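You operate a simulated robot arm through the tools that you are given. There is no shell and no other tool. Be economical: measure what you need, move in short steps, check, and stop when the job is done.

You are at the controls of a simulated robot arm. One attempt, no reset.

Task
Clamp the blue gland in the vise, tighten its nut, then unclamp it.
Fine: leave it standing in the open vise, and the black table's other two glands alone.
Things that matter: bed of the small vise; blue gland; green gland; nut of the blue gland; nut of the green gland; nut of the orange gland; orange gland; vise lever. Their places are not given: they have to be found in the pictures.

Only the result counts: the job must be done as asked and must still hold three seconds after the hand-in. Knocking over, shifting, dropping, spilling or breaking anything else fails it.

Robot
A 7-joint arm with a two-finger parallel gripper, fixed in place. Base frame: the origin is at the foot of the arm, x ahead of it, y to its left, z up; the work surface is at about z = 81. Readings come in cm, rad, newtons and seconds.
With the tool pointing down near the work surface it reaches from about 24 to 68 cm from the base axis. Its first joint turns from -1.152 to 1.152 rad. Payload 2.4 kg.
The TCP is the grasp point between the finger pads, 3 cm short of the fingertips. In the tool frame z runs along the fingers and y along their closing line. Largest opening 9.4 cm; finger width 2.8, thickness 1; the body of the gripper, 5 by 9.6 cm, starts 5.5 cm behind the TCP.
Orientation is told as [roll, pitch, yaw] about the base's x, y, z axes, in that order, counted from this pose: with the fingers straight down and closing along the base's y, the tool's x points along the base's -x, its y along +y and its z along -z.

Tools
- The arm moves only by the tool servo_tool. Its argument "steps" is text: rows parted by semicolons, each of 6 numbers parted by spaces: the shift along the tool's x, y, z in cm, then the turn, a rotation vector about the tool's x, y, z in rad. In form: tx ty tz ax ay az; .... A call has 1 to 20 rows; each row is the pose to reach, as a shift and turn from the pose commanded when the call began, along the tool's axes at that moment. "grip" is the opening, from 0 (shut) to 1 (fully open), set as the call begins (left out, the last holds). Rows are played at 5 a second. More than 5 cm and 0.15 rad between two rows, or a gripper value outside its range, and nothing of the call is played. Where a pose cannot be reached the arm comes as near as it can. A force on the tool above 60 N (or 10 N above the force at the start of the call, whichever is more), or a blocked arm, ends the call early, and 0.2 s more pass. The fingers move at their own pace (about 15.3 cm/s each) and stop on an object; they squeeze with about 29 N. The grip force told is the motor's: it shows also when the fingers shut on nothing. Time passes only in rows, and 0.2 s behind the last, so rows that repeat a pose let the fingers close. The reply holds the time, the measured pose of the TCP, the force on the tool along the base axes, the opening and the grip force, in the units named above and with some noise, with the torque about the TCP (base axes, N m) and any sound that the robot's microphone picked up.
- Cameras (640 x 400 px; columns grow to the right, rows downward): "scene" is fixed at [4.91, 49.67, 143.06]; the picture's right is [-0.55, -0.84, 0.00], its down [-0.58, 0.38, -0.72] and it looks along [0.60, -0.40, -0.69] (base axes); focal length 340 px, centre (320, 200). "wrist" rides on the gripper at [7.6, 1.4, -10.2] in the tool frame; the picture's right is [-0.18, 0.98, 0.00], its down [-0.75, -0.14, -0.64] and it looks along [-0.63, -0.12, 0.77] (tool axes); focal length 243 px, centre (320, 200).
- capture(camera): a new picture of that camera. It takes no simulated time.
- locate(camera, pixels): for up to 12 pixels [column, row] of the newest picture of that camera ("zoom" is the newest enlarged one), the place [x, y, z] in the base frame of the surface seen there, good to about 0.2 cm. It takes no simulated time.
- zoom(camera, box): a new picture of the part [left, top, right, bottom] of that camera's present view, enlarged. It takes no simulated time.
- job_done(): hands the job in; it is judged then, once.

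Work in short steps. Measure before you move; look again where a grasp or a placing could have gone wrong, and mend it. You have 80 turns and 54 pictures in all, those below and enlarged ones among them. Open the gripper and draw the arm clear of the work before you hand the job in, unless the task says otherwise; then end with one line.

The tools are called after ">>>" as a command line: name --argument value ..., lists and objects as JSON in quotes. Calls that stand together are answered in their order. servo_tool: Moves the arm, as the interface text tells. Its arguments: {"type":"object","properties":{"steps":{"type":"string"},"grip":{"type":"number"}},"required":["steps"]} The other tools are called the same way: capture (camera) takes a picture; locate (camera, pixels) gives the place of the surface under pixels of a picture; zoom (camera, box) takes an enlarged picture of a part of a camera's view; job_done () hands the job in.

At the start:

```text
clock: 0.0
eef_pos: [30.59, 26.87, 111.96]
orientation: [0.0, 0.002, -0.001]
ft_force: [-0.4, -0.8, 0.0]
wrist_torque: [-0.04, -0.01, 0.03]
opening: 9.41
gripper_force: 0.0
```

scene: 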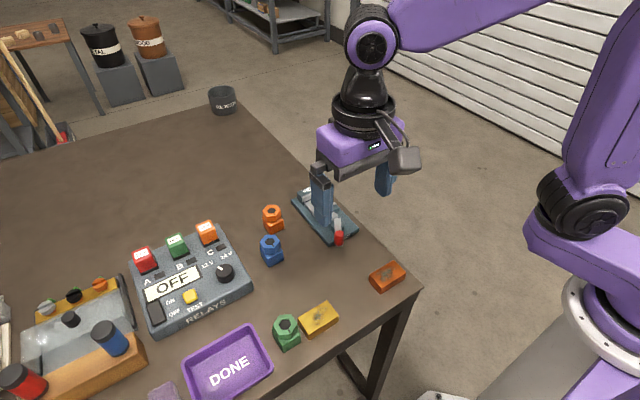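
wrist: 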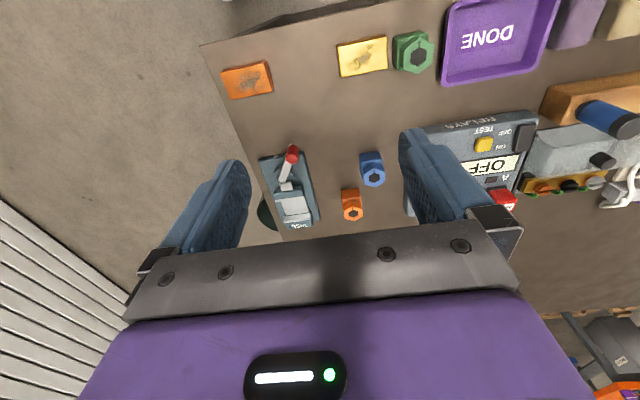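

The scene shows glands orange (272,219), blue (271,250), green (287,331), and the vise near (325,215) partly hidden by the gripper. I zoom in on both cameras.

>>> zoom --camera "wrist" --box '[240, 130, 400, 230]'

>>> zoom --camera "scene" --box '[240, 170, 400, 270]'

```text
4.00 times, centred on (320, 180) of wrist
```

zoom: 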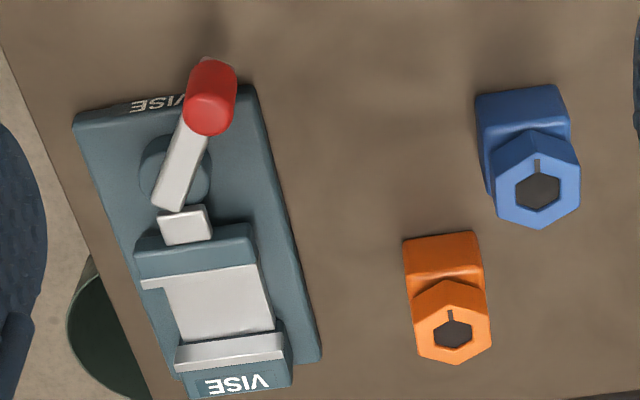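

```text
4.00 times, centred on (320, 220) of scene
```

zoom: 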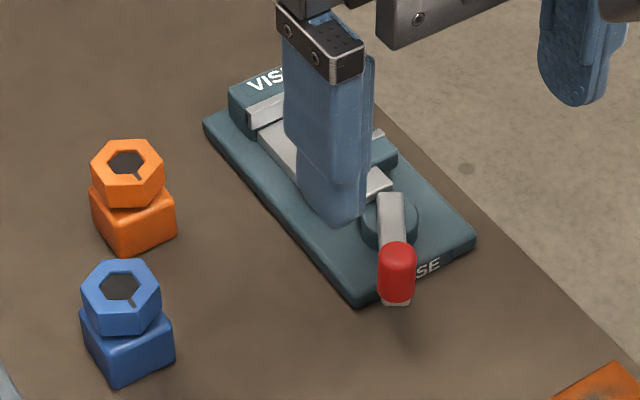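

I measure points: gland tops and bases on the scene zoom, and the vise's parts in the wrist view.

>>> locate --camera "zoom" --pixels '[[120, 288], [122, 264], [162, 292], [155, 325], [122, 332], [80, 296], [130, 383], [174, 352], [86, 340], [127, 160], [396, 252], [390, 200]]'

>>> locate --camera "wrist" --pixels '[[292, 151], [283, 181], [286, 186], [290, 193], [294, 205], [297, 218], [299, 225], [276, 202], [309, 211], [284, 223], [313, 220], [260, 160]]'

```text
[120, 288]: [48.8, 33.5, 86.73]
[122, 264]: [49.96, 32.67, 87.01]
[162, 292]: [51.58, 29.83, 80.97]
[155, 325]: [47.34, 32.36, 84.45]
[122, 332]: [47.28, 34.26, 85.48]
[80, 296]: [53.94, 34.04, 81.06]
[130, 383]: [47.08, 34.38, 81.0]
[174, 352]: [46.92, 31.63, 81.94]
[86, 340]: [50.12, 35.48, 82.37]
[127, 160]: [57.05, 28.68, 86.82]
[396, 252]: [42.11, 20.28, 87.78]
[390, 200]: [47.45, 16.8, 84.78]
```

```text
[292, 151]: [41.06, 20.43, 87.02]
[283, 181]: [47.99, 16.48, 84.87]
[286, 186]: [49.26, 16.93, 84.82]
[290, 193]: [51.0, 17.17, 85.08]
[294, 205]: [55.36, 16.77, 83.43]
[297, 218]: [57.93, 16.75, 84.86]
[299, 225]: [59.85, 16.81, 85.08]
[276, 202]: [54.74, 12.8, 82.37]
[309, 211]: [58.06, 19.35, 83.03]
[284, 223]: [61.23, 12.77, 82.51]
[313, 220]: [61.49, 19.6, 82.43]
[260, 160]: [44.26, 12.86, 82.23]
```

Blue gland is at about (48.6, 33.2), nut top z≈86.8; vise bed about (54.5, 16.8), z≈83.4, lever pivot (48,16.5), knob (41.5,20.4). I move closer and out of the scene camera's line to the vise, to look again.

>>> servo_tool --steps "-3 1.5 2.5 0 0 0; -6 3 5 0 0 0; -8 4.5 7.5 0 0 0; -10 6 10 0 0 0; -10 6 10 0 0 0" --grip 1

>>> zoom --camera "scene" --box '[240, 170, 400, 270]'

>>> capture --camera "wrist"

```text
clock: 1.2
eef_pos: [40.7, 32.68, 101.65]
orientation: [0.001, -0.002, -0.001]
ft_force: [-0.1, -0.3, 0.1]
wrist_torque: [-0.02, 0.05, -0.03]
opening: 9.41
gripper_force: 0.1
```

```text
4.00 times, centred on (320, 220) of scene
```

zoom: 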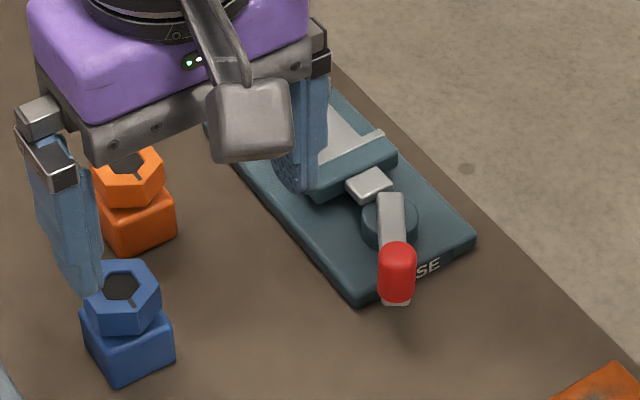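

```text
48 pictures are left
```

wrist: 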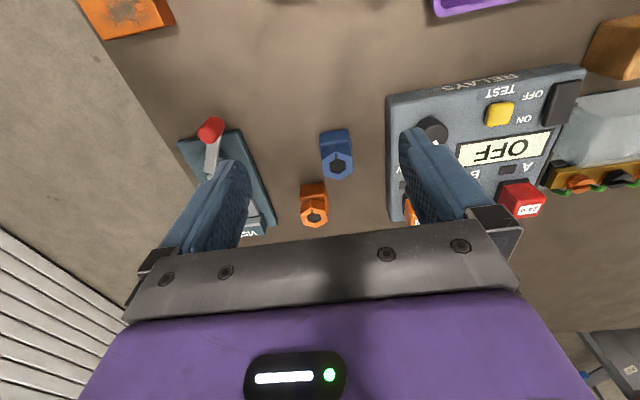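

Zoom on the blue gland in the wrist view for body edges and the nut's faces.

>>> zoom --camera "wrist" --box '[280, 115, 440, 215]'

```text
4.00 times, centred on (360, 165) of wrist
```

zoom: 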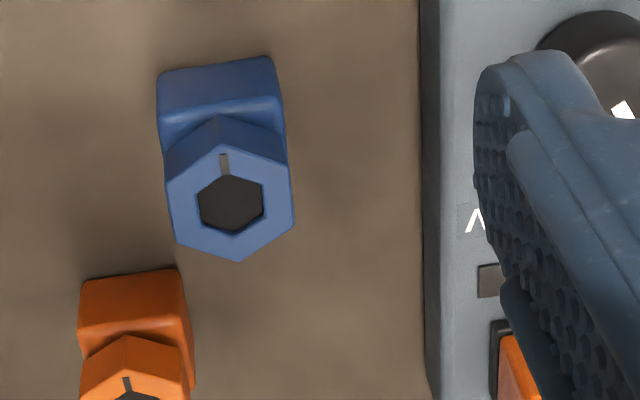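

>>> locate --camera "zoom" --pixels '[[171, 182], [219, 147], [285, 170], [291, 222], [237, 256], [180, 240], [165, 78], [265, 62], [167, 118], [276, 104], [168, 146], [430, 200]]'

```text
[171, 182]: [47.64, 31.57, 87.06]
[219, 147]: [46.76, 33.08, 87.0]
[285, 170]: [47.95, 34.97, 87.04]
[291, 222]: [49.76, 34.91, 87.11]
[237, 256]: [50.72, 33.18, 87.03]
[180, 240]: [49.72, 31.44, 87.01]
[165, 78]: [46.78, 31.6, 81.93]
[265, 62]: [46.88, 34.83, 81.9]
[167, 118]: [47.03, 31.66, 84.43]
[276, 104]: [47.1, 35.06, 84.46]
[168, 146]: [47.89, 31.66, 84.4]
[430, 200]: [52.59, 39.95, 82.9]
```

The blue nut is a hexagon centred (48.76, 33.2), flats facing ±y (31.5 / 34.95), body axis-aligned, z 81–84.5. Now I look at the vise closely from above before grasping.

>>> servo_tool --steps "0 -4 0 0 0 0; 0 -8 0 0 0 0; 0 -12 0 0 0 0; 0 -15.5 0 0 0 0; 0 -15.5 0 0 0 0"

>>> zoom --camera "wrist" --box '[240, 130, 400, 230]'

```text
clock: 2.4
eef_pos: [40.83, 17.28, 101.89]
orientation: [-0.002, -0.001, 0.0]
ft_force: [0.4, -0.9, -0.9]
wrist_torque: [-0.03, -0.02, -0.01]
opening: 9.39
gripper_force: 0.1
```

```text
4.00 times, centred on (320, 180) of wrist
```

zoom: 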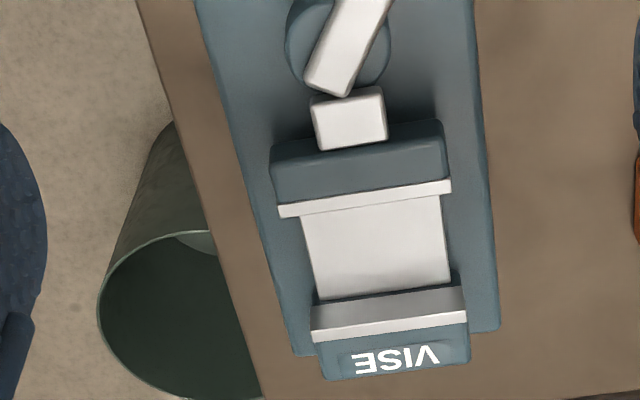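

>>> locate --camera "zoom" --pixels '[[305, 222], [440, 200], [318, 294], [447, 280], [285, 210], [448, 186], [316, 335], [463, 316], [318, 312], [375, 245], [350, 120], [330, 85]]'

>>> zoom --camera "scene" --box '[260, 170, 420, 270]'

>>> capture --camera "wrist"

```text
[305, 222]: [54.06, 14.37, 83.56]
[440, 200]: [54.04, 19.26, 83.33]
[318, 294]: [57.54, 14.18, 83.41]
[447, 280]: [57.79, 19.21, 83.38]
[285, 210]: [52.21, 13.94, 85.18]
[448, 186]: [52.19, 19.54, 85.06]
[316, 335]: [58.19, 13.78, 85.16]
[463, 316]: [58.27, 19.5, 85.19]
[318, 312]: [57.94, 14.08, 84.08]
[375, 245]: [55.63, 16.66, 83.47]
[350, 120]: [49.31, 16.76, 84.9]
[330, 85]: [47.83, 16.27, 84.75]
```

```text
4.00 times, centred on (340, 220) of scene
```

zoom: 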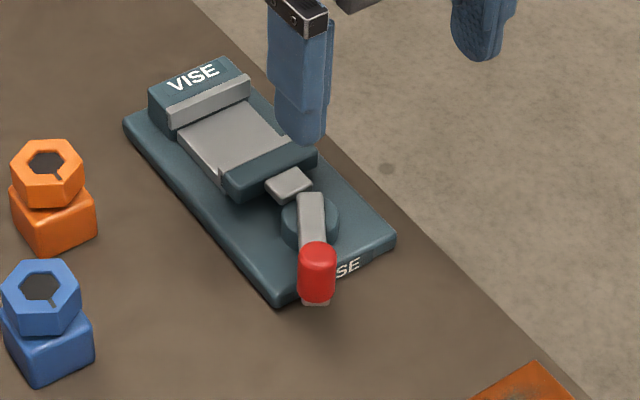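

```text
44 pictures are left
```

wrist: 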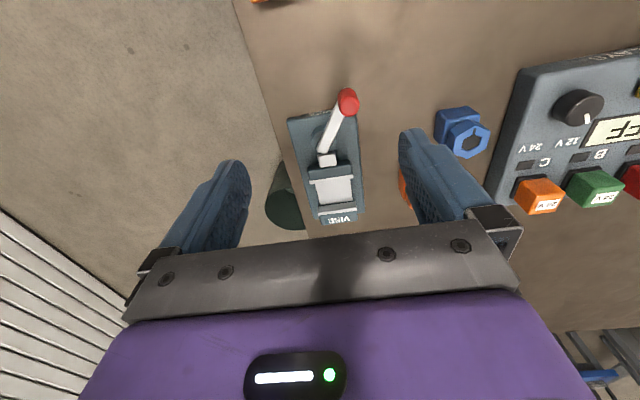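

Bed: z≈83.4, x 52.6–57.8 between the jaws, y 14.3–19.2 (centre 16.7). Now I go over the blue gland and descend partway with the gripper partly open.

>>> servo_tool --steps "-2 4 0 0 0 0; -4 8 0 0 0 0; -6 12 0 0 0 0; -8.1 15.8 0 0 0 0; -8.1 15.8 4 0 0 0; -8.1 15.8 8 0 0 0; -8.1 15.8 8 0 0 0" --grip 0.68

>>> capture --camera "wrist"

>>> zoom --camera "scene" --box '[190, 170, 350, 270]'

```text
clock: 4.0
eef_pos: [48.91, 33.26, 93.87]
orientation: [0.0, 0.0, 0.001]
ft_force: [-0.1, -0.5, -0.7]
wrist_torque: [0.0, -0.03, 0.0]
opening: 6.41
gripper_force: 0.0
```

```text
43 pictures are left
```

wrist: 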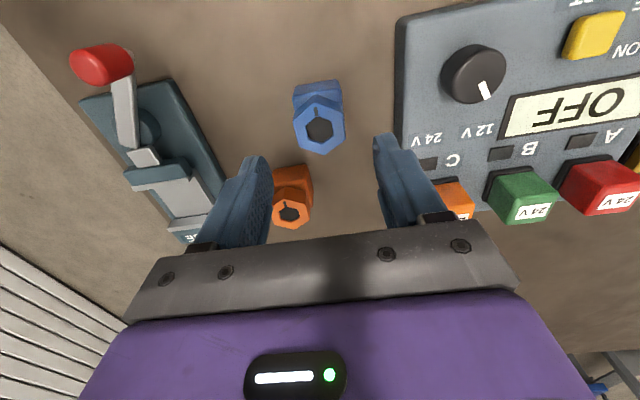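

```text
4.00 times, centred on (270, 220) of scene
```

zoom: 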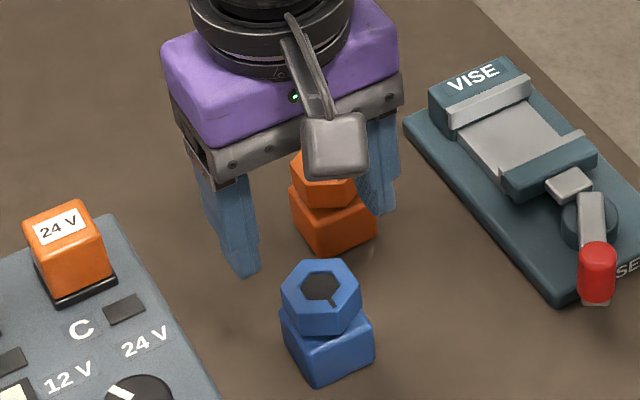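

Aligned over the gland (readout 48.91, 33.26). I descend to TCP z≈85 and close.

>>> servo_tool --steps "0 0 3 0 0 0; 0 0 6 0 0 0; 0.1 0 8.6 0 0 0; 0.1 0 8.6 0 0 0" --grip 0.68

>>> servo_tool --steps "0 0 0 0 0 0; 0 0 0 0 0 0; 0 0 0 0 0 0" --grip 0

>>> zoom --camera "scene" --box '[190, 170, 350, 270]'

```text
clock: 5.0
eef_pos: [48.6, 33.18, 85.34]
orientation: [0.0, 0.0, -0.001]
ft_force: [0.3, 0.0, -1.1]
wrist_torque: [0.01, -0.01, -0.04]
opening: 6.39
gripper_force: 0.1
```

```text
clock: 5.8
eef_pos: [48.5, 33.17, 85.36]
orientation: [0.003, 0.001, -0.001]
ft_force: [-1.3, -0.1, -0.4]
wrist_torque: [0.05, -0.02, 0.0]
opening: 4.17
gripper_force: 29.0
```

```text
4.00 times, centred on (270, 220) of scene
```

zoom: 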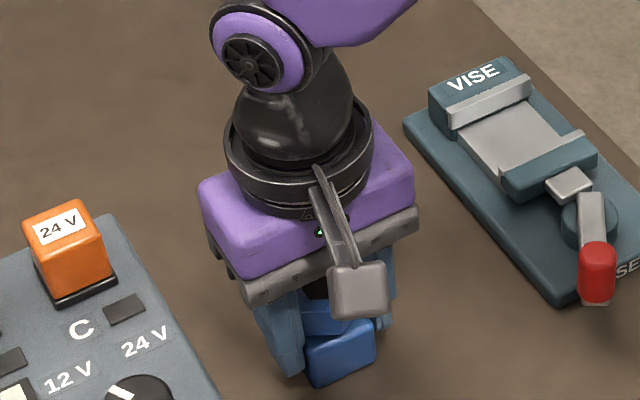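

Grasped with opening 4.17 (body is ~4 cm wide). I lift and carry it over the vise bed.

>>> servo_tool --steps "0 0 -2 0 0 0; 0 0 -5 0 0 0; 0 0 -8 0 0 0; 0 0 -11 0 0 0; -1 -3 -11 0 0 0; -2.5 -6.5 -11 0 0 0; -4 -10 -11 0 0 0; -5.5 -13.5 -11 0 0 0; -6.4 -16.4 -11 0 0 0; -6.4 -16.4 -11 0 0 0; -6.4 -16.4 -11 0 0 0" --grip 0

>>> zoom --camera "scene" --box '[240, 150, 400, 250]'

>>> zoom --camera "wrist" --box '[220, 60, 420, 220]'

```text
clock: 8.2
eef_pos: [54.87, 16.27, 96.07]
orientation: [0.0, 0.001, 0.0]
ft_force: [0.3, -0.5, 0.3]
wrist_torque: [-0.01, -0.03, -0.01]
opening: 0.02
gripper_force: 28.6
```

```text
4.00 times, centred on (320, 200) of scene
```

zoom: 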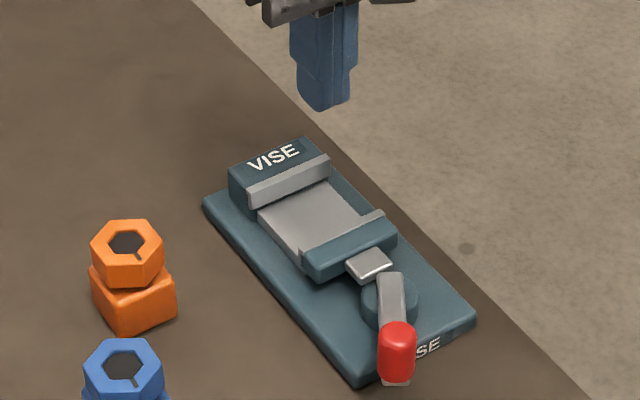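

```text
2.50 times, centred on (320, 140) of wrist
```

zoom: 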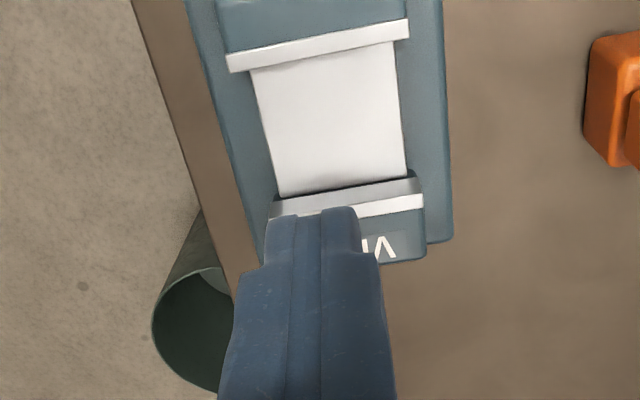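

The fingers are shut on nothing (opening 0.02) and the blue gland is still at its old place (zoom 122,370): it slipped. I go back over it and look.

>>> servo_tool --steps "1.5 4 0 0 0 0; 3 8 0 0 0 0; 4.5 12 0 0 0 0; 6.2 16.4 0 0 0 0; 6.2 16.4 0 0 0 0" --grip 0.68

>>> zoom --camera "wrist" --box '[260, 70, 380, 170]'

```text
clock: 9.4
eef_pos: [48.44, 33.55, 96.43]
orientation: [-0.001, -0.001, 0.0]
ft_force: [0.4, -0.5, -0.6]
wrist_torque: [0.01, 0.01, 0.0]
opening: 6.4
gripper_force: 0.1
```

```text
4.00 times, centred on (320, 120) of wrist
```

zoom: 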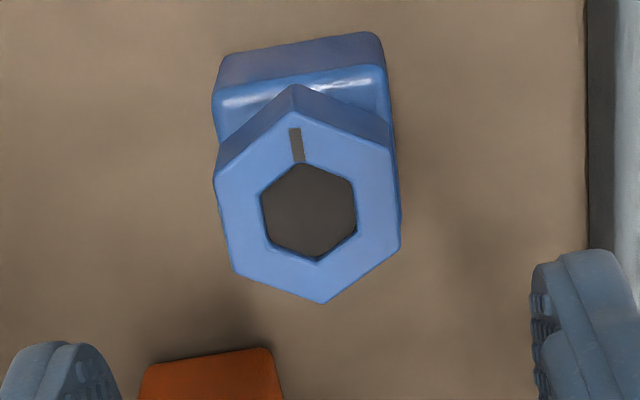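

>>> locate --camera "zoom" --pixels '[[216, 178], [293, 88], [388, 152], [397, 242], [322, 300], [235, 268], [217, 62], [377, 38], [215, 95], [385, 70], [395, 205], [300, 50]]'

```text
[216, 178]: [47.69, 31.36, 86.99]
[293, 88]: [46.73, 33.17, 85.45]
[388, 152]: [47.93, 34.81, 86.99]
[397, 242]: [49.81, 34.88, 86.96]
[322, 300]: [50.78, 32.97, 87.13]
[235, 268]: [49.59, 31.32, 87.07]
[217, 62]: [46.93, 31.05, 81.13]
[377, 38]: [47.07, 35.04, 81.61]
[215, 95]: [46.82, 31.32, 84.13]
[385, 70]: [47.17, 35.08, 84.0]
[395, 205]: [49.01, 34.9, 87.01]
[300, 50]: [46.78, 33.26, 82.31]
```

The gland is unmoved, body y 31.1–35.1, rotated about 0.035 rad, so the pads only touched edges near the tips. I align yaw, go lower (TCP z≈84.35) and regrip, then lift slowly.

>>> servo_tool --steps "0 0 3 0 0 0.035; 0 0 6 0 0 0.035; 0 0 9 0 0 0.035; 0 0 11 0 0 0.035; 0 0 12 0 0 0.035; 0 0 12 0 0 0.035" --grip 0.68

>>> servo_tool --steps "0 0 0 0 0 0; 0 0 0 0 0 0; 0 0 0 0 0 0; 0 0 0 0 0 0; 0 0 0 0 0 0" --grip 0

>>> servo_tool --steps "0 0 -0.2 0 0 0; 0 0 -0.4 0 0 0; 0 0 -0.7 0 0 0; 0 0 -1 0 0 0; 0 0 -1.4 0 0 0; 0 0 -1.8 0 0 0; 0 0 -1.8 0 0 0" --grip 0

>>> zoom --camera "scene" --box '[190, 170, 350, 270]'

```text
clock: 10.8
eef_pos: [48.78, 33.21, 84.34]
orientation: [0.001, -0.001, -0.035]
ft_force: [0.0, -0.8, 1.1]
wrist_torque: [0.02, -0.03, -0.01]
opening: 6.39
gripper_force: 0.0
```

```text
clock: 12.0
eef_pos: [48.84, 33.23, 84.32]
orientation: [0.001, 0.0, -0.035]
ft_force: [0.2, 0.5, 0.0]
wrist_torque: [0.06, 0.02, 0.02]
opening: 4.4
gripper_force: 28.4
```

```text
clock: 13.6
eef_pos: [48.75, 33.18, 86.15]
orientation: [0.001, -0.001, -0.034]
ft_force: [0.1, -0.7, -0.9]
wrist_torque: [-0.01, 0.05, 0.0]
opening: 4.41
gripper_force: 29.2
```

```text
4.00 times, centred on (270, 220) of scene
```

zoom: 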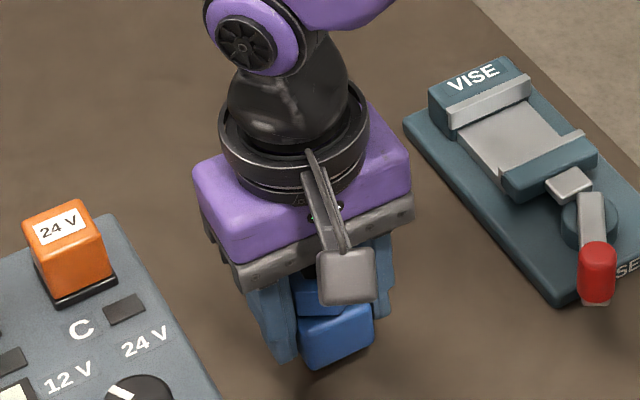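

It is held (opening 4.4) and lifted 1.8 cm. I raise it further and undo the yaw.

>>> servo_tool --steps "0 0 -1 0 0 -0.01; 0 0 -2 0 0 -0.02; 0 0 -3.2 0 0 -0.03; 0 0 -4.5 0 0 -0.035; 0 0 -6 0 0 -0.035; 0 0 -7.5 0 0 -0.035; 0 0 -9 0 0 -0.035; 0 0 -9.8 0 0 -0.035; 0 0 -9.8 0 0 -0.035" --grip 0

>>> servo_tool --steps "-0.6 -1.5 0 0 0 0; -1.2 -3.3 0 0 0 0; -2 -5.3 0 0 0 0; -2.8 -7.3 0 0 0 0; -3.6 -9.3 0 0 0 0; -4.4 -11.3 0 0 0 0; -5.2 -13.3 0 0 0 0; -5.9 -15.1 0 0 0 0; -6.3 -16.1 0 0 0 0; -6.4 -16.5 0 0 0 0; -6.4 -16.5 0 0 0 0" --grip 0

>>> zoom --camera "wrist" --box '[220, 60, 420, 220]'

>>> zoom --camera "scene" --box '[240, 130, 400, 230]'

```text
clock: 15.6
eef_pos: [48.81, 33.18, 96.0]
orientation: [0.0, 0.0, -0.001]
ft_force: [0.6, 1.0, -0.9]
wrist_torque: [-0.03, 0.01, 0.0]
opening: 4.41
gripper_force: 28.7
```

```text
clock: 18.0
eef_pos: [55.11, 16.73, 96.08]
orientation: [-0.001, -0.001, 0.0]
ft_force: [-0.5, 0.1, -1.4]
wrist_torque: [0.02, -0.01, 0.01]
opening: 4.41
gripper_force: 29.2
```

```text
2.50 times, centred on (320, 140) of wrist
```

zoom: 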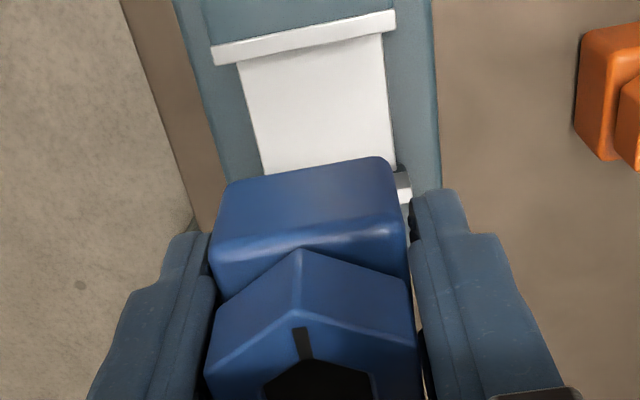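

```text
4.00 times, centred on (320, 180) of scene
```

zoom: 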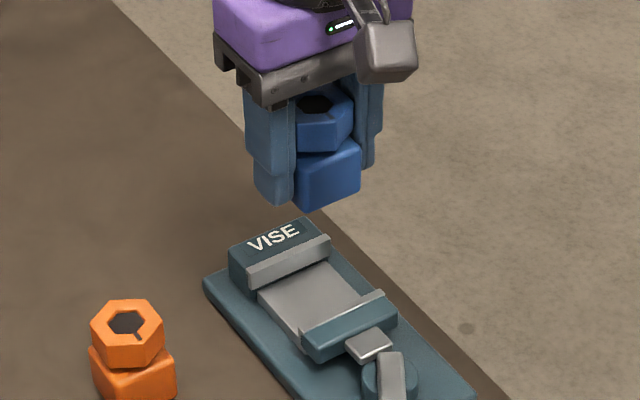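

Locate jaw edges and the held body's visible corners.

>>> locate --camera "zoom" --pixels '[[247, 273], [290, 248], [329, 237], [289, 262], [302, 333], [340, 313], [382, 294], [309, 207], [358, 183], [330, 195], [300, 165], [358, 148]]'

>>> capture --camera "wrist"

>>> locate --camera "wrist" --pixels '[[312, 136], [373, 124], [344, 131], [308, 147], [375, 143], [341, 140], [307, 83], [340, 76], [377, 69], [340, 162]]'

```text
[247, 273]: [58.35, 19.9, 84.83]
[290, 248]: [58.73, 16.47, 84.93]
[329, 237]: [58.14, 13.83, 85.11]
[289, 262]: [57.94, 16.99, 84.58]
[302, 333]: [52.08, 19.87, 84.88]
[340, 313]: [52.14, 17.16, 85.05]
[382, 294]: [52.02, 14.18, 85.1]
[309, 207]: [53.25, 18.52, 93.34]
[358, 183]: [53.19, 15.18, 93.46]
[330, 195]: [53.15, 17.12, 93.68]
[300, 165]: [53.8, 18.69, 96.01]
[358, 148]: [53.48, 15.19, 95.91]
```

```text
34 pictures are left
```

wrist: 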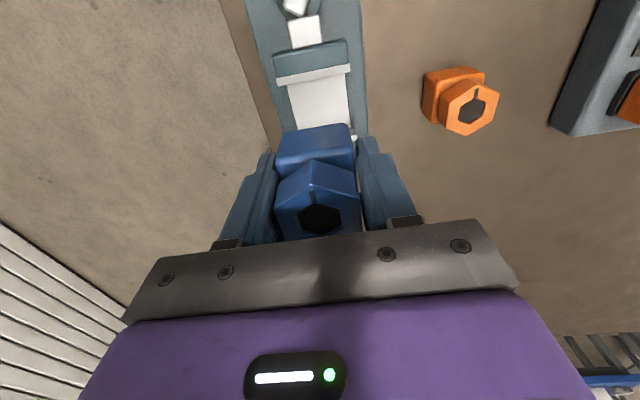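

```text
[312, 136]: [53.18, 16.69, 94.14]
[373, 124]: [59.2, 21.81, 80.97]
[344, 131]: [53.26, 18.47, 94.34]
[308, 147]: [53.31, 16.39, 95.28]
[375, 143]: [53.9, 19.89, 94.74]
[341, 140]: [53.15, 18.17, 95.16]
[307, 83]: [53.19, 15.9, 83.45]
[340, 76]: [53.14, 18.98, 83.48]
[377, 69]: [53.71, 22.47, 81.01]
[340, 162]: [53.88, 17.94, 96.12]
```

Held body's front face is at x 53.2 and its centre ~55.15, jaws' inner faces ~52.4 and ~57.8: clear both sides. I lower onto the bed (TCP z ≈86.8).

>>> servo_tool --steps "0 0 2 0 0 0; 0 0 4 0 0 0; 0 0 6 0 0 0; 0 0 7.5 0 0 0; 0 0 8.3 0 0 0; 0 0 8.7 0 0 0; 0 0 9 0 0 0; 0 0 9 0 0 0" --grip 0

>>> zoom --camera "scene" --box '[240, 150, 400, 250]'

```text
clock: 19.8
eef_pos: [55.18, 16.73, 86.99]
orientation: [0.001, 0.0, 0.0]
ft_force: [-0.8, 1.1, -1.9]
wrist_torque: [-0.03, 0.03, -0.01]
opening: 4.37
gripper_force: 28.9
```

```text
4.00 times, centred on (320, 200) of scene
```

zoom: 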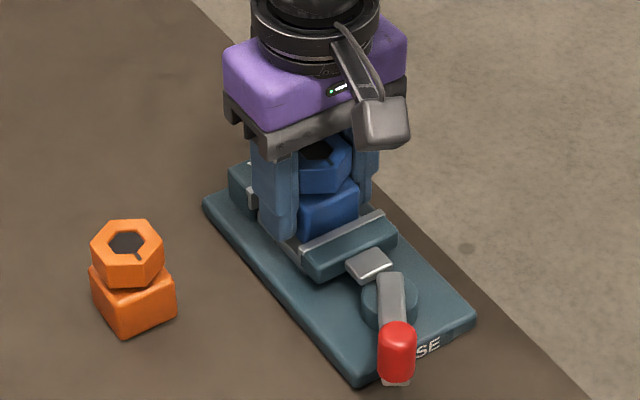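

It is between the jaws without contact force yet; I lower in tiny steps to the bed.

>>> servo_tool --steps "0 0 0.1 0 0 0; 0 0 0.2 0 0 0; 0 0 0.2 0 0 0"

>>> servo_tool --steps "0 0 0.1 0 0 0; 0 0 0.1 0 0 0"

```text
clock: 20.6
eef_pos: [55.23, 16.6, 86.82]
orientation: [-0.002, -0.003, -0.001]
ft_force: [-5.3, 1.0, 13.4]
wrist_torque: [0.03, 0.26, 0.01]
opening: 4.38
gripper_force: 28.8
```

```text
clock: 21.2
eef_pos: [55.19, 16.67, 86.73]
orientation: [-0.001, -0.003, 0.0]
ft_force: [-4.9, 2.0, 19.0]
wrist_torque: [0.03, 0.29, -0.02]
opening: 4.4
gripper_force: 29.3
```

Contact at z≈86.75 (19 N). Open slightly and rise straight up.

>>> servo_tool --steps "0 0 0 0 0 0; 0 0 0 0 0 0; 0 0 -2 0 0 0; 0 0 -5 0 0 0; 0 0 -9 0 0 0; 0 0 -12 0 0 0; 0 0 -12 0 0 0" --grip 0.62

>>> zoom --camera "wrist" --box '[240, 20, 400, 140]'

>>> zoom --camera "scene" --box '[240, 150, 400, 250]'

```text
clock: 22.8
eef_pos: [55.31, 16.86, 98.68]
orientation: [0.001, 0.0, -0.001]
ft_force: [-0.1, -0.1, 0.1]
wrist_torque: [-0.04, 0.02, 0.02]
opening: 5.82
gripper_force: 0.0
```

```text
3.33 times, centred on (320, 80) of wrist
```

zoom: 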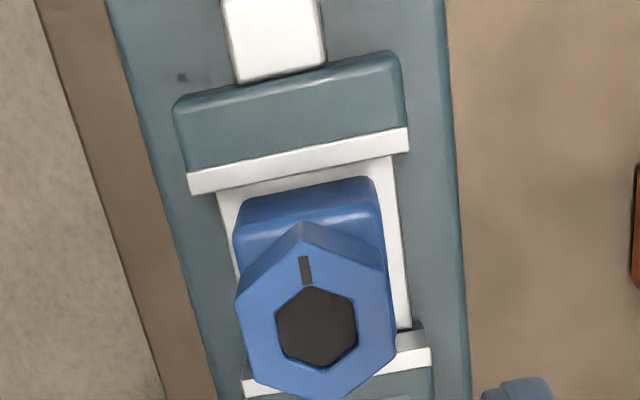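

```text
4.00 times, centred on (320, 200) of scene
```

zoom: 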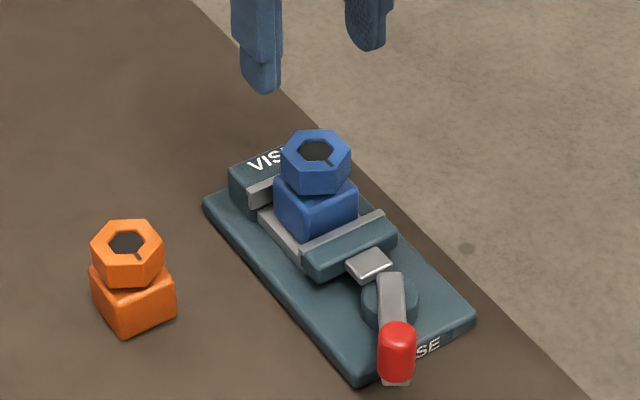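

Gland stands in the vise between the jaws. Now measure the lever.

>>> locate --camera "zoom" --pixels '[[397, 328], [397, 350], [397, 370], [382, 345], [412, 345], [397, 382], [391, 280], [391, 300], [368, 300], [415, 290], [382, 278], [403, 278]]'

>>> zoom --camera "scene" --box '[310, 205, 374, 245]'

```text
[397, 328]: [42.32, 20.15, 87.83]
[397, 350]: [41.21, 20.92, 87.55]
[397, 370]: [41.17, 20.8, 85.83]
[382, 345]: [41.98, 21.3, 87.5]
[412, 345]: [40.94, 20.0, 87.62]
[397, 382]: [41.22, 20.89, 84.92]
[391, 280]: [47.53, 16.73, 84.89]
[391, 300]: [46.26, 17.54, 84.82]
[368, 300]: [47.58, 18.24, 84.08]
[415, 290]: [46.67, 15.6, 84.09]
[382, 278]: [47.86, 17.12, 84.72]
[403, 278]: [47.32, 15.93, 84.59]
```

```text
10.00 times, centred on (342, 225) of scene
```

zoom: 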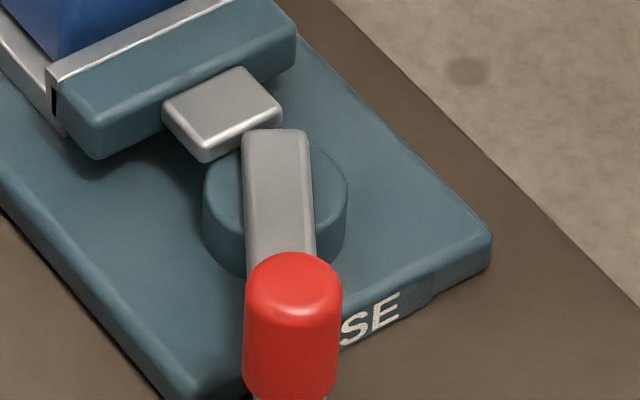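

Knob: vertical red cylinder at about (41.7, 20.6), z 85.2–87.8; pivot near (47, 16.8). I move above the knob with the fingers opened around it.

>>> servo_tool --steps "3 1 0 0 0 0; 7 2 0 0 0 0; 10.5 3 0 0 0 0; 13.5 3.9 0 0 0 0; 13.5 3.9 4 0 0 0; 13.5 3.9 7 0 0 0; 13.5 3.9 7 0 0 0" --grip 0.45

>>> capture --camera "wrist"

```text
clock: 24.4
eef_pos: [41.63, 20.71, 91.4]
orientation: [0.002, -0.001, -0.001]
ft_force: [0.0, -0.3, -0.4]
wrist_torque: [-0.01, 0.01, 0.01]
opening: 4.24
gripper_force: 0.1
```

```text
29 pictures are left
```

wrist: 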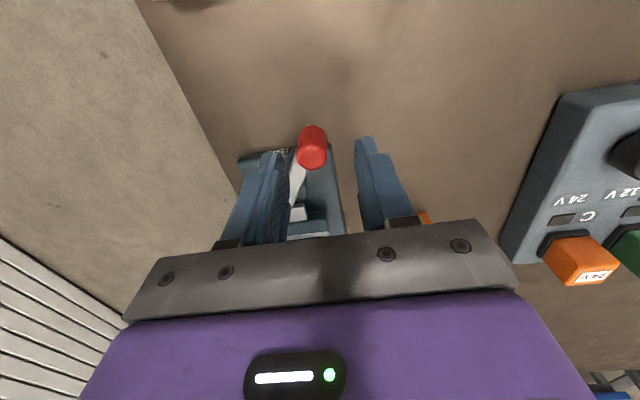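

The knob lies between the fingers. I descend 3 cm and push toward −y in small steps, watching force and sound.

>>> servo_tool --steps "0 0 1.5 0 0 0; 0 0 3 0 0 0; 0 0 3 0 0 0" --grip 0.35

>>> servo_tool --steps "0 -0.5 0 0 0 0; 0.1 -1 0 0 0 0; 0.3 -1.5 0 0 0 0; 0.5 -2 0 0 0 0; 0.7 -2.5 0 0 0 0; 0.7 -2.5 0 0 0 0"

>>> zoom --camera "scene" --box '[260, 170, 420, 270]'

```text
clock: 25.2
eef_pos: [41.61, 20.58, 88.57]
orientation: [-0.002, 0.001, -0.001]
ft_force: [0.0, -0.5, -0.3]
wrist_torque: [0.02, 0.01, 0.02]
opening: 3.29
gripper_force: 0.1
```

```text
clock: 26.6
eef_pos: [41.01, 18.06, 88.63]
orientation: [0.0, 0.0, 0.0]
ft_force: [0.0, 0.6, 0.0]
wrist_torque: [0.01, -0.03, 0.0]
opening: 3.28
gripper_force: 0.0
```

```text
4.00 times, centred on (340, 220) of scene
```

zoom: 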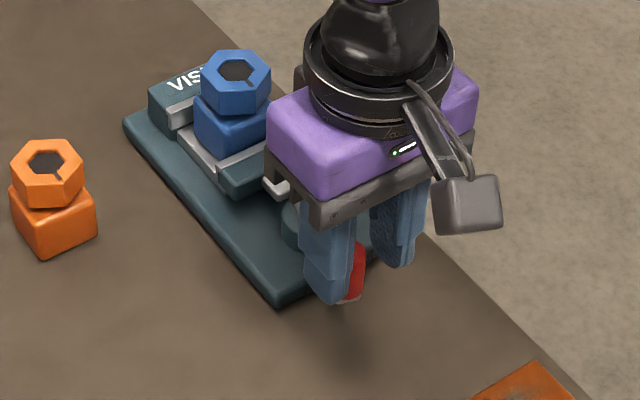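

The knob is moving with little force (red now at zoom 352,270). Continue sweeping the arc.

>>> servo_tool --steps "0.2 -0.6 0 0 0 0; 0.4 -1.2 0 0 0 0; 0.5 -1.8 0 0 0 0; 0.5 -2.4 0 0 0 0; 0.4 -3 0 0 0 0; 0.2 -3.6 0 0 0 0; 0 -4.2 0 0 0 0; 0 -4.2 0 0 0 0"

>>> zoom --camera "scene" --box '[260, 170, 420, 270]'

>>> capture --camera "wrist"

```text
clock: 28.4
eef_pos: [41.04, 13.99, 88.44]
orientation: [0.0, 0.001, -0.001]
ft_force: [0.2, -0.1, 0.6]
wrist_torque: [0.04, -0.03, -0.03]
opening: 3.3
gripper_force: 0.4
```

```text
4.00 times, centred on (340, 220) of scene
```

zoom: 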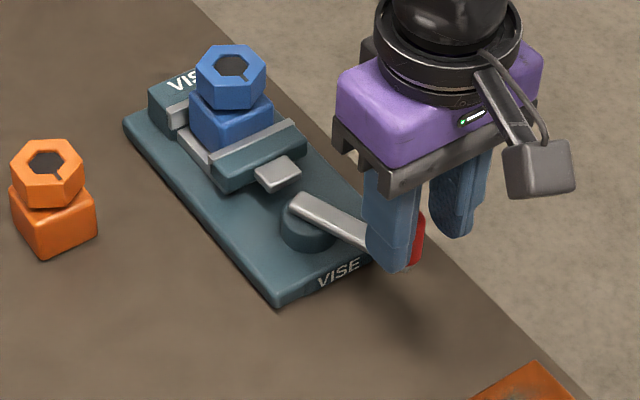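

```text
26 pictures are left
```

wrist: 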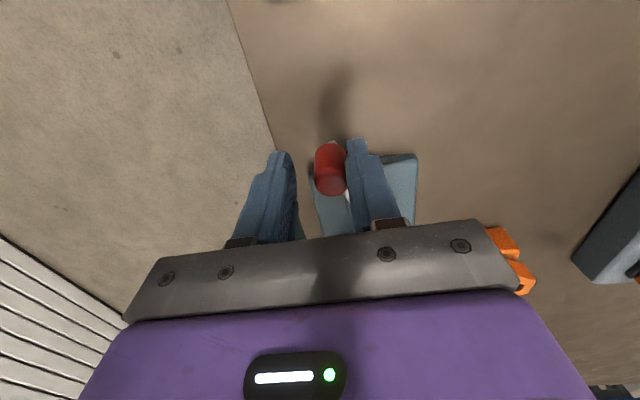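

The jaw has advanced toward the gland: correct direction. Continue in smaller steps along the arc.

>>> servo_tool --steps "-0.2 -0.5 0 0 0 0; -0.5 -1 0 0 0 0; -0.9 -1.5 0 0 0 0; -1.3 -2 0 0 0 0; -1.8 -2.5 0 0 0 0; -1.8 -2.5 0 0 0 0"

>>> zoom --camera "scene" --box '[260, 170, 420, 270]'

```text
clock: 29.8
eef_pos: [42.87, 11.78, 88.62]
orientation: [0.0, -0.001, 0.005]
ft_force: [-10.5, 31.0, -1.8]
wrist_torque: [0.92, 0.35, 0.03]
opening: 5.05
gripper_force: 15.2
```

```text
4.00 times, centred on (340, 220) of scene
```

zoom: 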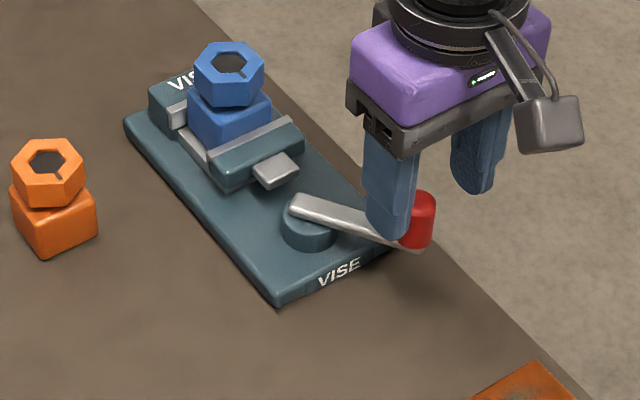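

Resistance of 31 N pried the finger open (5.05), so the jaw is meeting the gland. I back off upward and look at the result.

>>> servo_tool --steps "0 1 0 0 0 0; 0 1 -3 0 0 0; 0 2.5 -6 0 0 0; 0 4.5 -6 0 0 0; 0 6.5 -6 0 0 0; 0 6.5 -6 0 0 0" --grip 0

>>> capture --camera "wrist"

>>> zoom --camera "scene" --box '[270, 160, 430, 260]'

```text
clock: 30.3
eef_pos: [42.95, 13.33, 89.24]
orientation: [0.003, -0.008, 0.015]
ft_force: [-1.8, 9.1, 1.2]
wrist_torque: [0.29, -0.13, -0.03]
opening: 1.99
gripper_force: 29.0
stopped in row 2: the force on the tool passed its limit at 88 N (the readings are from after the stop); the commanded pose is now the measured one
```

```text
24 pictures are left
```

wrist: 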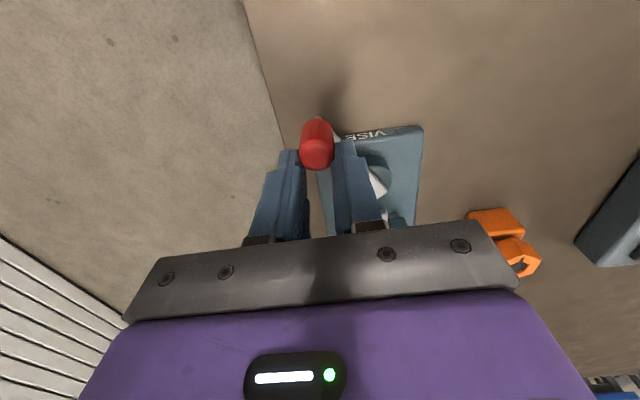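

```text
4.00 times, centred on (350, 210) of scene
```

zoom: 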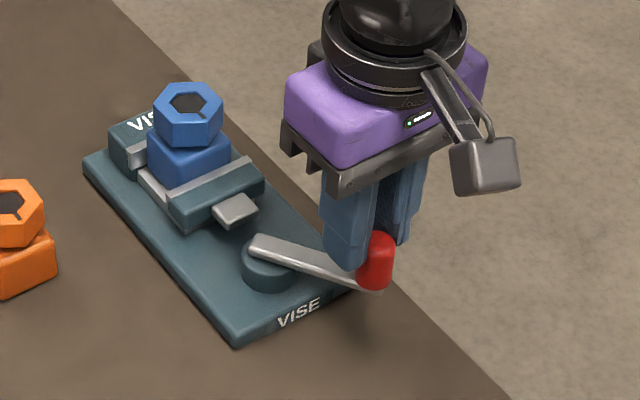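

I accidentally closed on the knob; the gland is undisturbed. Open, then rise and shift to +y.

>>> servo_tool --steps "0 0 0 0 0 0; 0 0 0 0 0 0; 0 0 -3 0 0 0; 0 0 -6 0 0 0; 0 4 -6 0 0 0; 0 7 -6 0 0 0; 0 7 -6 0 0 0" --grip 0.4

>>> zoom --camera "scene" --box '[270, 160, 430, 260]'

```text
clock: 31.9
eef_pos: [42.87, 20.09, 95.19]
orientation: [0.003, -0.005, 0.013]
ft_force: [0.7, -0.1, -0.2]
wrist_torque: [0.02, 0.04, 0.03]
opening: 3.76
gripper_force: 0.1
```

```text
4.00 times, centred on (350, 210) of scene
```

zoom: 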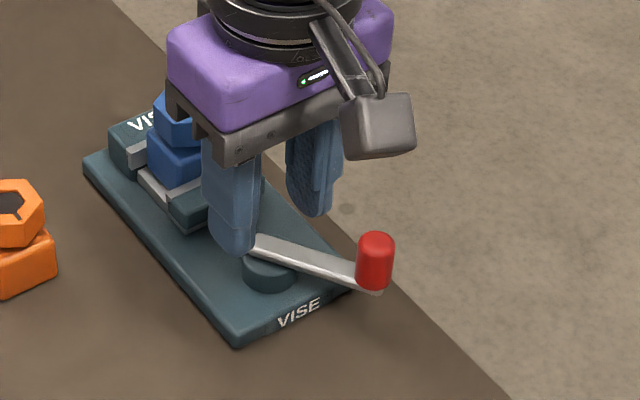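

>>> locate --camera "zoom" --pixels '[[375, 240], [375, 262], [362, 258], [388, 258], [376, 291], [265, 240], [320, 265], [175, 205], [190, 195], [150, 170], [125, 152], [140, 160]]'

```text
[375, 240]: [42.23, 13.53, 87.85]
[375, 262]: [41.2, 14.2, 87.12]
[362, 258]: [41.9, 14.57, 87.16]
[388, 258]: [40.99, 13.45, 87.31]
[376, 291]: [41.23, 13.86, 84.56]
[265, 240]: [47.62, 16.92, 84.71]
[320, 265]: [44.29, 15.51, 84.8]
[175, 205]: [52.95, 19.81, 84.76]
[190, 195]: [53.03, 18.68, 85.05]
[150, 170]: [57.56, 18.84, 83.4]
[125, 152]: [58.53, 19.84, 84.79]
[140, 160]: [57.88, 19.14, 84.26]
```

The knob stays at (41.7, 13.7), jaw at the gland. I'll push firmer with shut fingers from the +y side to see whether it's at its end.

>>> servo_tool --steps "0.6 -2 0 -0.003 -0.005 0.013; 1.2 -3.5 0 -0.003 -0.005 0.013; 1.2 -3.5 3 -0.003 -0.005 0.013; 1.2 -3.5 6.6 -0.003 -0.005 0.013; 1.2 -3.5 6.6 -0.003 -0.005 0.013" --grip 0

>>> servo_tool --steps "0 -0.3 0 0 0 0; 0 -0.6 0 0 0 0; 0 -0.9 0 0 0 0; 0 -1.2 0 0 0 0; -0.1 -1.5 0 0 0 0; -0.1 -1.5 0 0 0 0" --grip 0

>>> zoom --camera "scene" --box '[270, 160, 430, 260]'

```text
clock: 33.1
eef_pos: [41.74, 16.66, 88.83]
orientation: [0.007, -0.012, 0.001]
ft_force: [-0.4, 1.0, -0.2]
wrist_torque: [0.02, 0.04, 0.01]
opening: 0.0
gripper_force: 29.2
```

```text
clock: 34.5
eef_pos: [41.71, 15.07, 88.56]
orientation: [0.006, -0.011, 0.001]
ft_force: [-4.6, 10.8, -0.3]
wrist_torque: [0.3, 0.12, 0.0]
opening: 0.01
gripper_force: 29.0
```

```text
4.00 times, centred on (350, 210) of scene
```

zoom: 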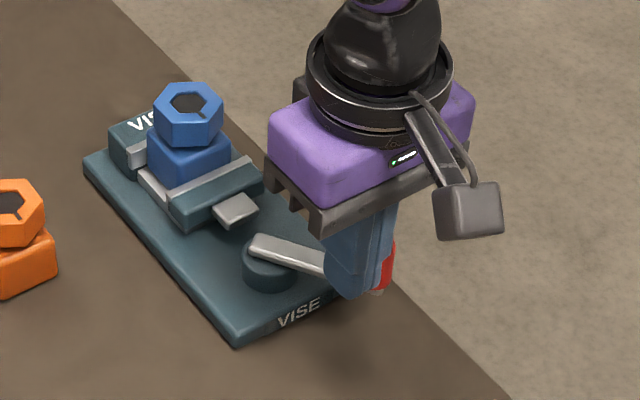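

Contact with 11 N. Push on in small steps.

>>> servo_tool --steps "0 -0.2 0 0 0 0; -0.1 -0.4 0 0 0 0; -0.2 -0.6 0 0 0 0; -0.2 -0.8 0 0 0 0; -0.2 -0.8 0 0 0 0"

>>> zoom --camera "scene" --box '[270, 160, 430, 260]'

```text
clock: 35.7
eef_pos: [41.77, 14.96, 88.76]
orientation: [0.006, -0.014, 0.015]
ft_force: [-9.9, 48.3, -9.8]
wrist_torque: [1.09, 0.24, 0.08]
opening: 0.01
gripper_force: 29.0
```

```text
4.00 times, centred on (350, 210) of scene
```

zoom: 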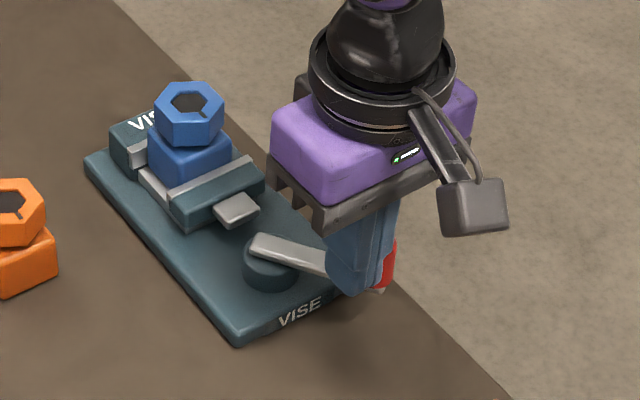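

It holds firm at 48 N with no motion: clamped. Back off, rise, and look at gland and vise.

>>> servo_tool --steps "0 0.6 0 0 0 0; 0 1.8 0 0 0 0; 0 2 -4 0 0 0; 0 2 -8 0 0 0; 0 2 -8 0 0 0"

>>> servo_tool --steps "-1 -0.5 0 0 0 0; -1 -0.5 0 -0.006 -0.014 0.015; -1 -0.5 0 -0.006 -0.014 0.015" --grip 0.6

>>> zoom --camera "wrist" --box '[240, 100, 400, 220]'

```text
clock: 36.9
eef_pos: [41.87, 16.56, 96.68]
orientation: [0.005, -0.012, 0.0]
ft_force: [0.1, -0.6, -0.5]
wrist_torque: [-0.02, 0.02, -0.02]
opening: 0.0
gripper_force: 28.9
```

```text
clock: 37.7
eef_pos: [42.88, 15.89, 96.62]
orientation: [0.012, -0.026, -0.016]
ft_force: [0.2, -0.3, 0.2]
wrist_torque: [0.0, 0.02, 0.01]
opening: 5.64
gripper_force: 0.0
```

```text
3.33 times, centred on (320, 160) of wrist
```

zoom: 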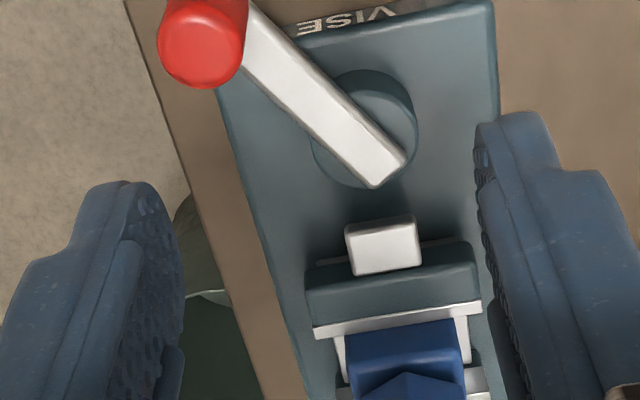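

Correct the small tilt (sign was reversed) and move nearer for a look at jaw–gland contact.

>>> servo_tool --steps "0 0 0 0.012 0.026 -0.016; -3 0.4 -1 0.012 0.026 -0.016; -7 0.8 -2 0.012 0.026 -0.016; -7 0.8 -2 0.012 0.026 -0.016"

>>> zoom --camera "wrist" --box '[260, 80, 380, 170]'

>>> locate --camera "zoom" --pixels '[[320, 200], [200, 200], [440, 200], [320, 100], [320, 150], [320, 250], [320, 300], [400, 300], [240, 300], [320, 350]]'

```text
clock: 38.7
eef_pos: [49.94, 16.53, 98.99]
orientation: [-0.001, 0.002, 0.001]
ft_force: [-0.2, 0.7, -0.3]
wrist_torque: [0.0, 0.0, 0.0]
opening: 5.66
gripper_force: 0.0
```

```text
4.44 times, centred on (320, 125) of wrist
```

zoom: 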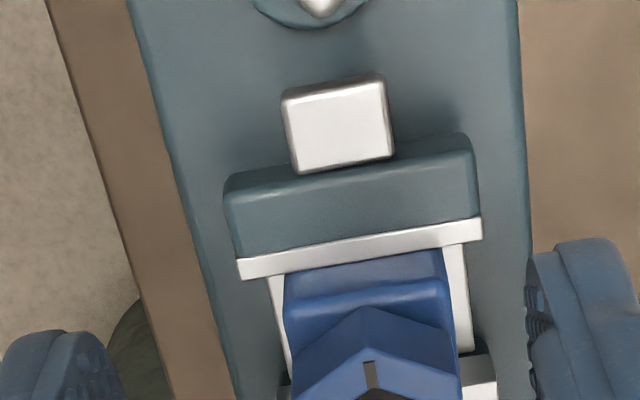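

```text
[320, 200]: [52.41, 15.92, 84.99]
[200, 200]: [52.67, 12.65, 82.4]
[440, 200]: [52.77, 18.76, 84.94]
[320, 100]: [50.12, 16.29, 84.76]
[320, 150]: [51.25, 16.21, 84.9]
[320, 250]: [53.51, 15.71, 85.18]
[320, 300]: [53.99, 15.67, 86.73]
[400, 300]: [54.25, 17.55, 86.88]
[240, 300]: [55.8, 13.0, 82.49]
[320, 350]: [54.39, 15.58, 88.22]
```

The jaw is flush with the body. Now measure the nut.

>>> zoom --camera "wrist" --box '[260, 110, 400, 210]'

>>> locate --camera "zoom" --pixels '[[320, 180], [320, 240], [320, 300], [280, 230], [370, 230], [320, 210], [260, 270], [390, 270], [260, 215], [390, 215]]'

```text
4.00 times, centred on (330, 160) of wrist
```

zoom: 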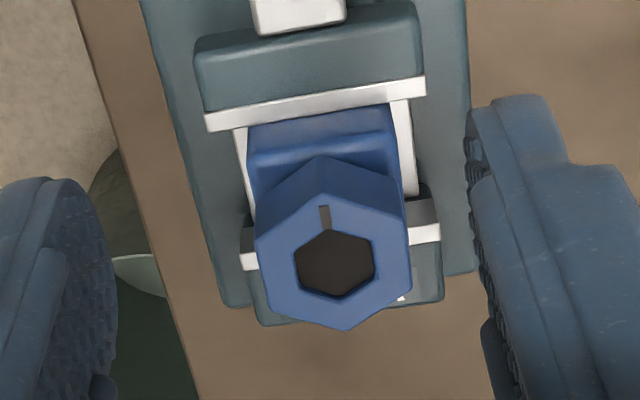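

```text
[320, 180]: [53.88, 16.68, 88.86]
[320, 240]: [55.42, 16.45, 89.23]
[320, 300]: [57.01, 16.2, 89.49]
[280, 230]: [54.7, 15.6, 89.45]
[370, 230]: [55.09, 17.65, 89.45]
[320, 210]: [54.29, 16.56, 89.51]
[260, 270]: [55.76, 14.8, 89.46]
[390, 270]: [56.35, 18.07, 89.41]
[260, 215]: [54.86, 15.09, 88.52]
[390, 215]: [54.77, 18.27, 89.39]
```

>>> locate --camera "zoom" --pixels '[[258, 241], [324, 195], [403, 220], [408, 287], [346, 327], [270, 304], [325, 210], [328, 226]]'

```text
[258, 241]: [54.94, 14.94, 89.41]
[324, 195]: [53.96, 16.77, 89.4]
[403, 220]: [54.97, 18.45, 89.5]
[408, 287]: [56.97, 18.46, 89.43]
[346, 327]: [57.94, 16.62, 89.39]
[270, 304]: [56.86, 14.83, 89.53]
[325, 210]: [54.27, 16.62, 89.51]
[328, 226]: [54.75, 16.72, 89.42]
```

Nut centre (55.95, 16.68), top z 89.45, flats facing ±y (3.57 across). I move over it, tips to z≈87.3 (above the body), and close on the nut.

>>> servo_tool --steps "-3 0.1 0 0 0 0; -6.05 0.1 0 0 0 0; -6.05 0.1 3 0 0 0; -6.05 0.1 6 0 0 0; -6.05 0.1 8 0 0 0; -6.05 0.1 8.5 0 0 0; -6.05 0.1 8.5 0 0 0" --grip 0.6

>>> servo_tool --steps "0 0 0 0 0 0; 0 0 0 0 0 0; 0 0 0 0 0 0; 0 0 0 0 0 0" --grip 0

>>> zoom --camera "scene" --box '[270, 140, 430, 240]'

```text
clock: 40.3
eef_pos: [56.09, 16.59, 90.4]
orientation: [0.0, 0.001, 0.002]
ft_force: [0.4, -0.3, 0.2]
wrist_torque: [0.01, 0.01, 0.03]
opening: 5.61
gripper_force: 0.0
```

```text
clock: 41.3
eef_pos: [56.06, 16.65, 90.45]
orientation: [0.0, 0.003, 0.0]
ft_force: [0.5, 8.0, -1.4]
wrist_torque: [0.58, -0.1, 0.01]
opening: 4.13
gripper_force: 29.0
```

```text
4.00 times, centred on (350, 190) of scene
```

zoom: 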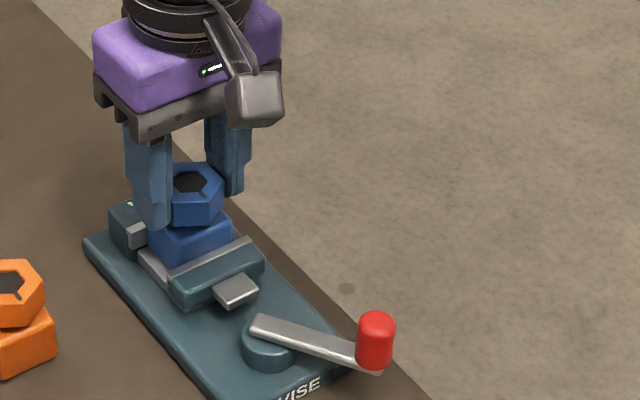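

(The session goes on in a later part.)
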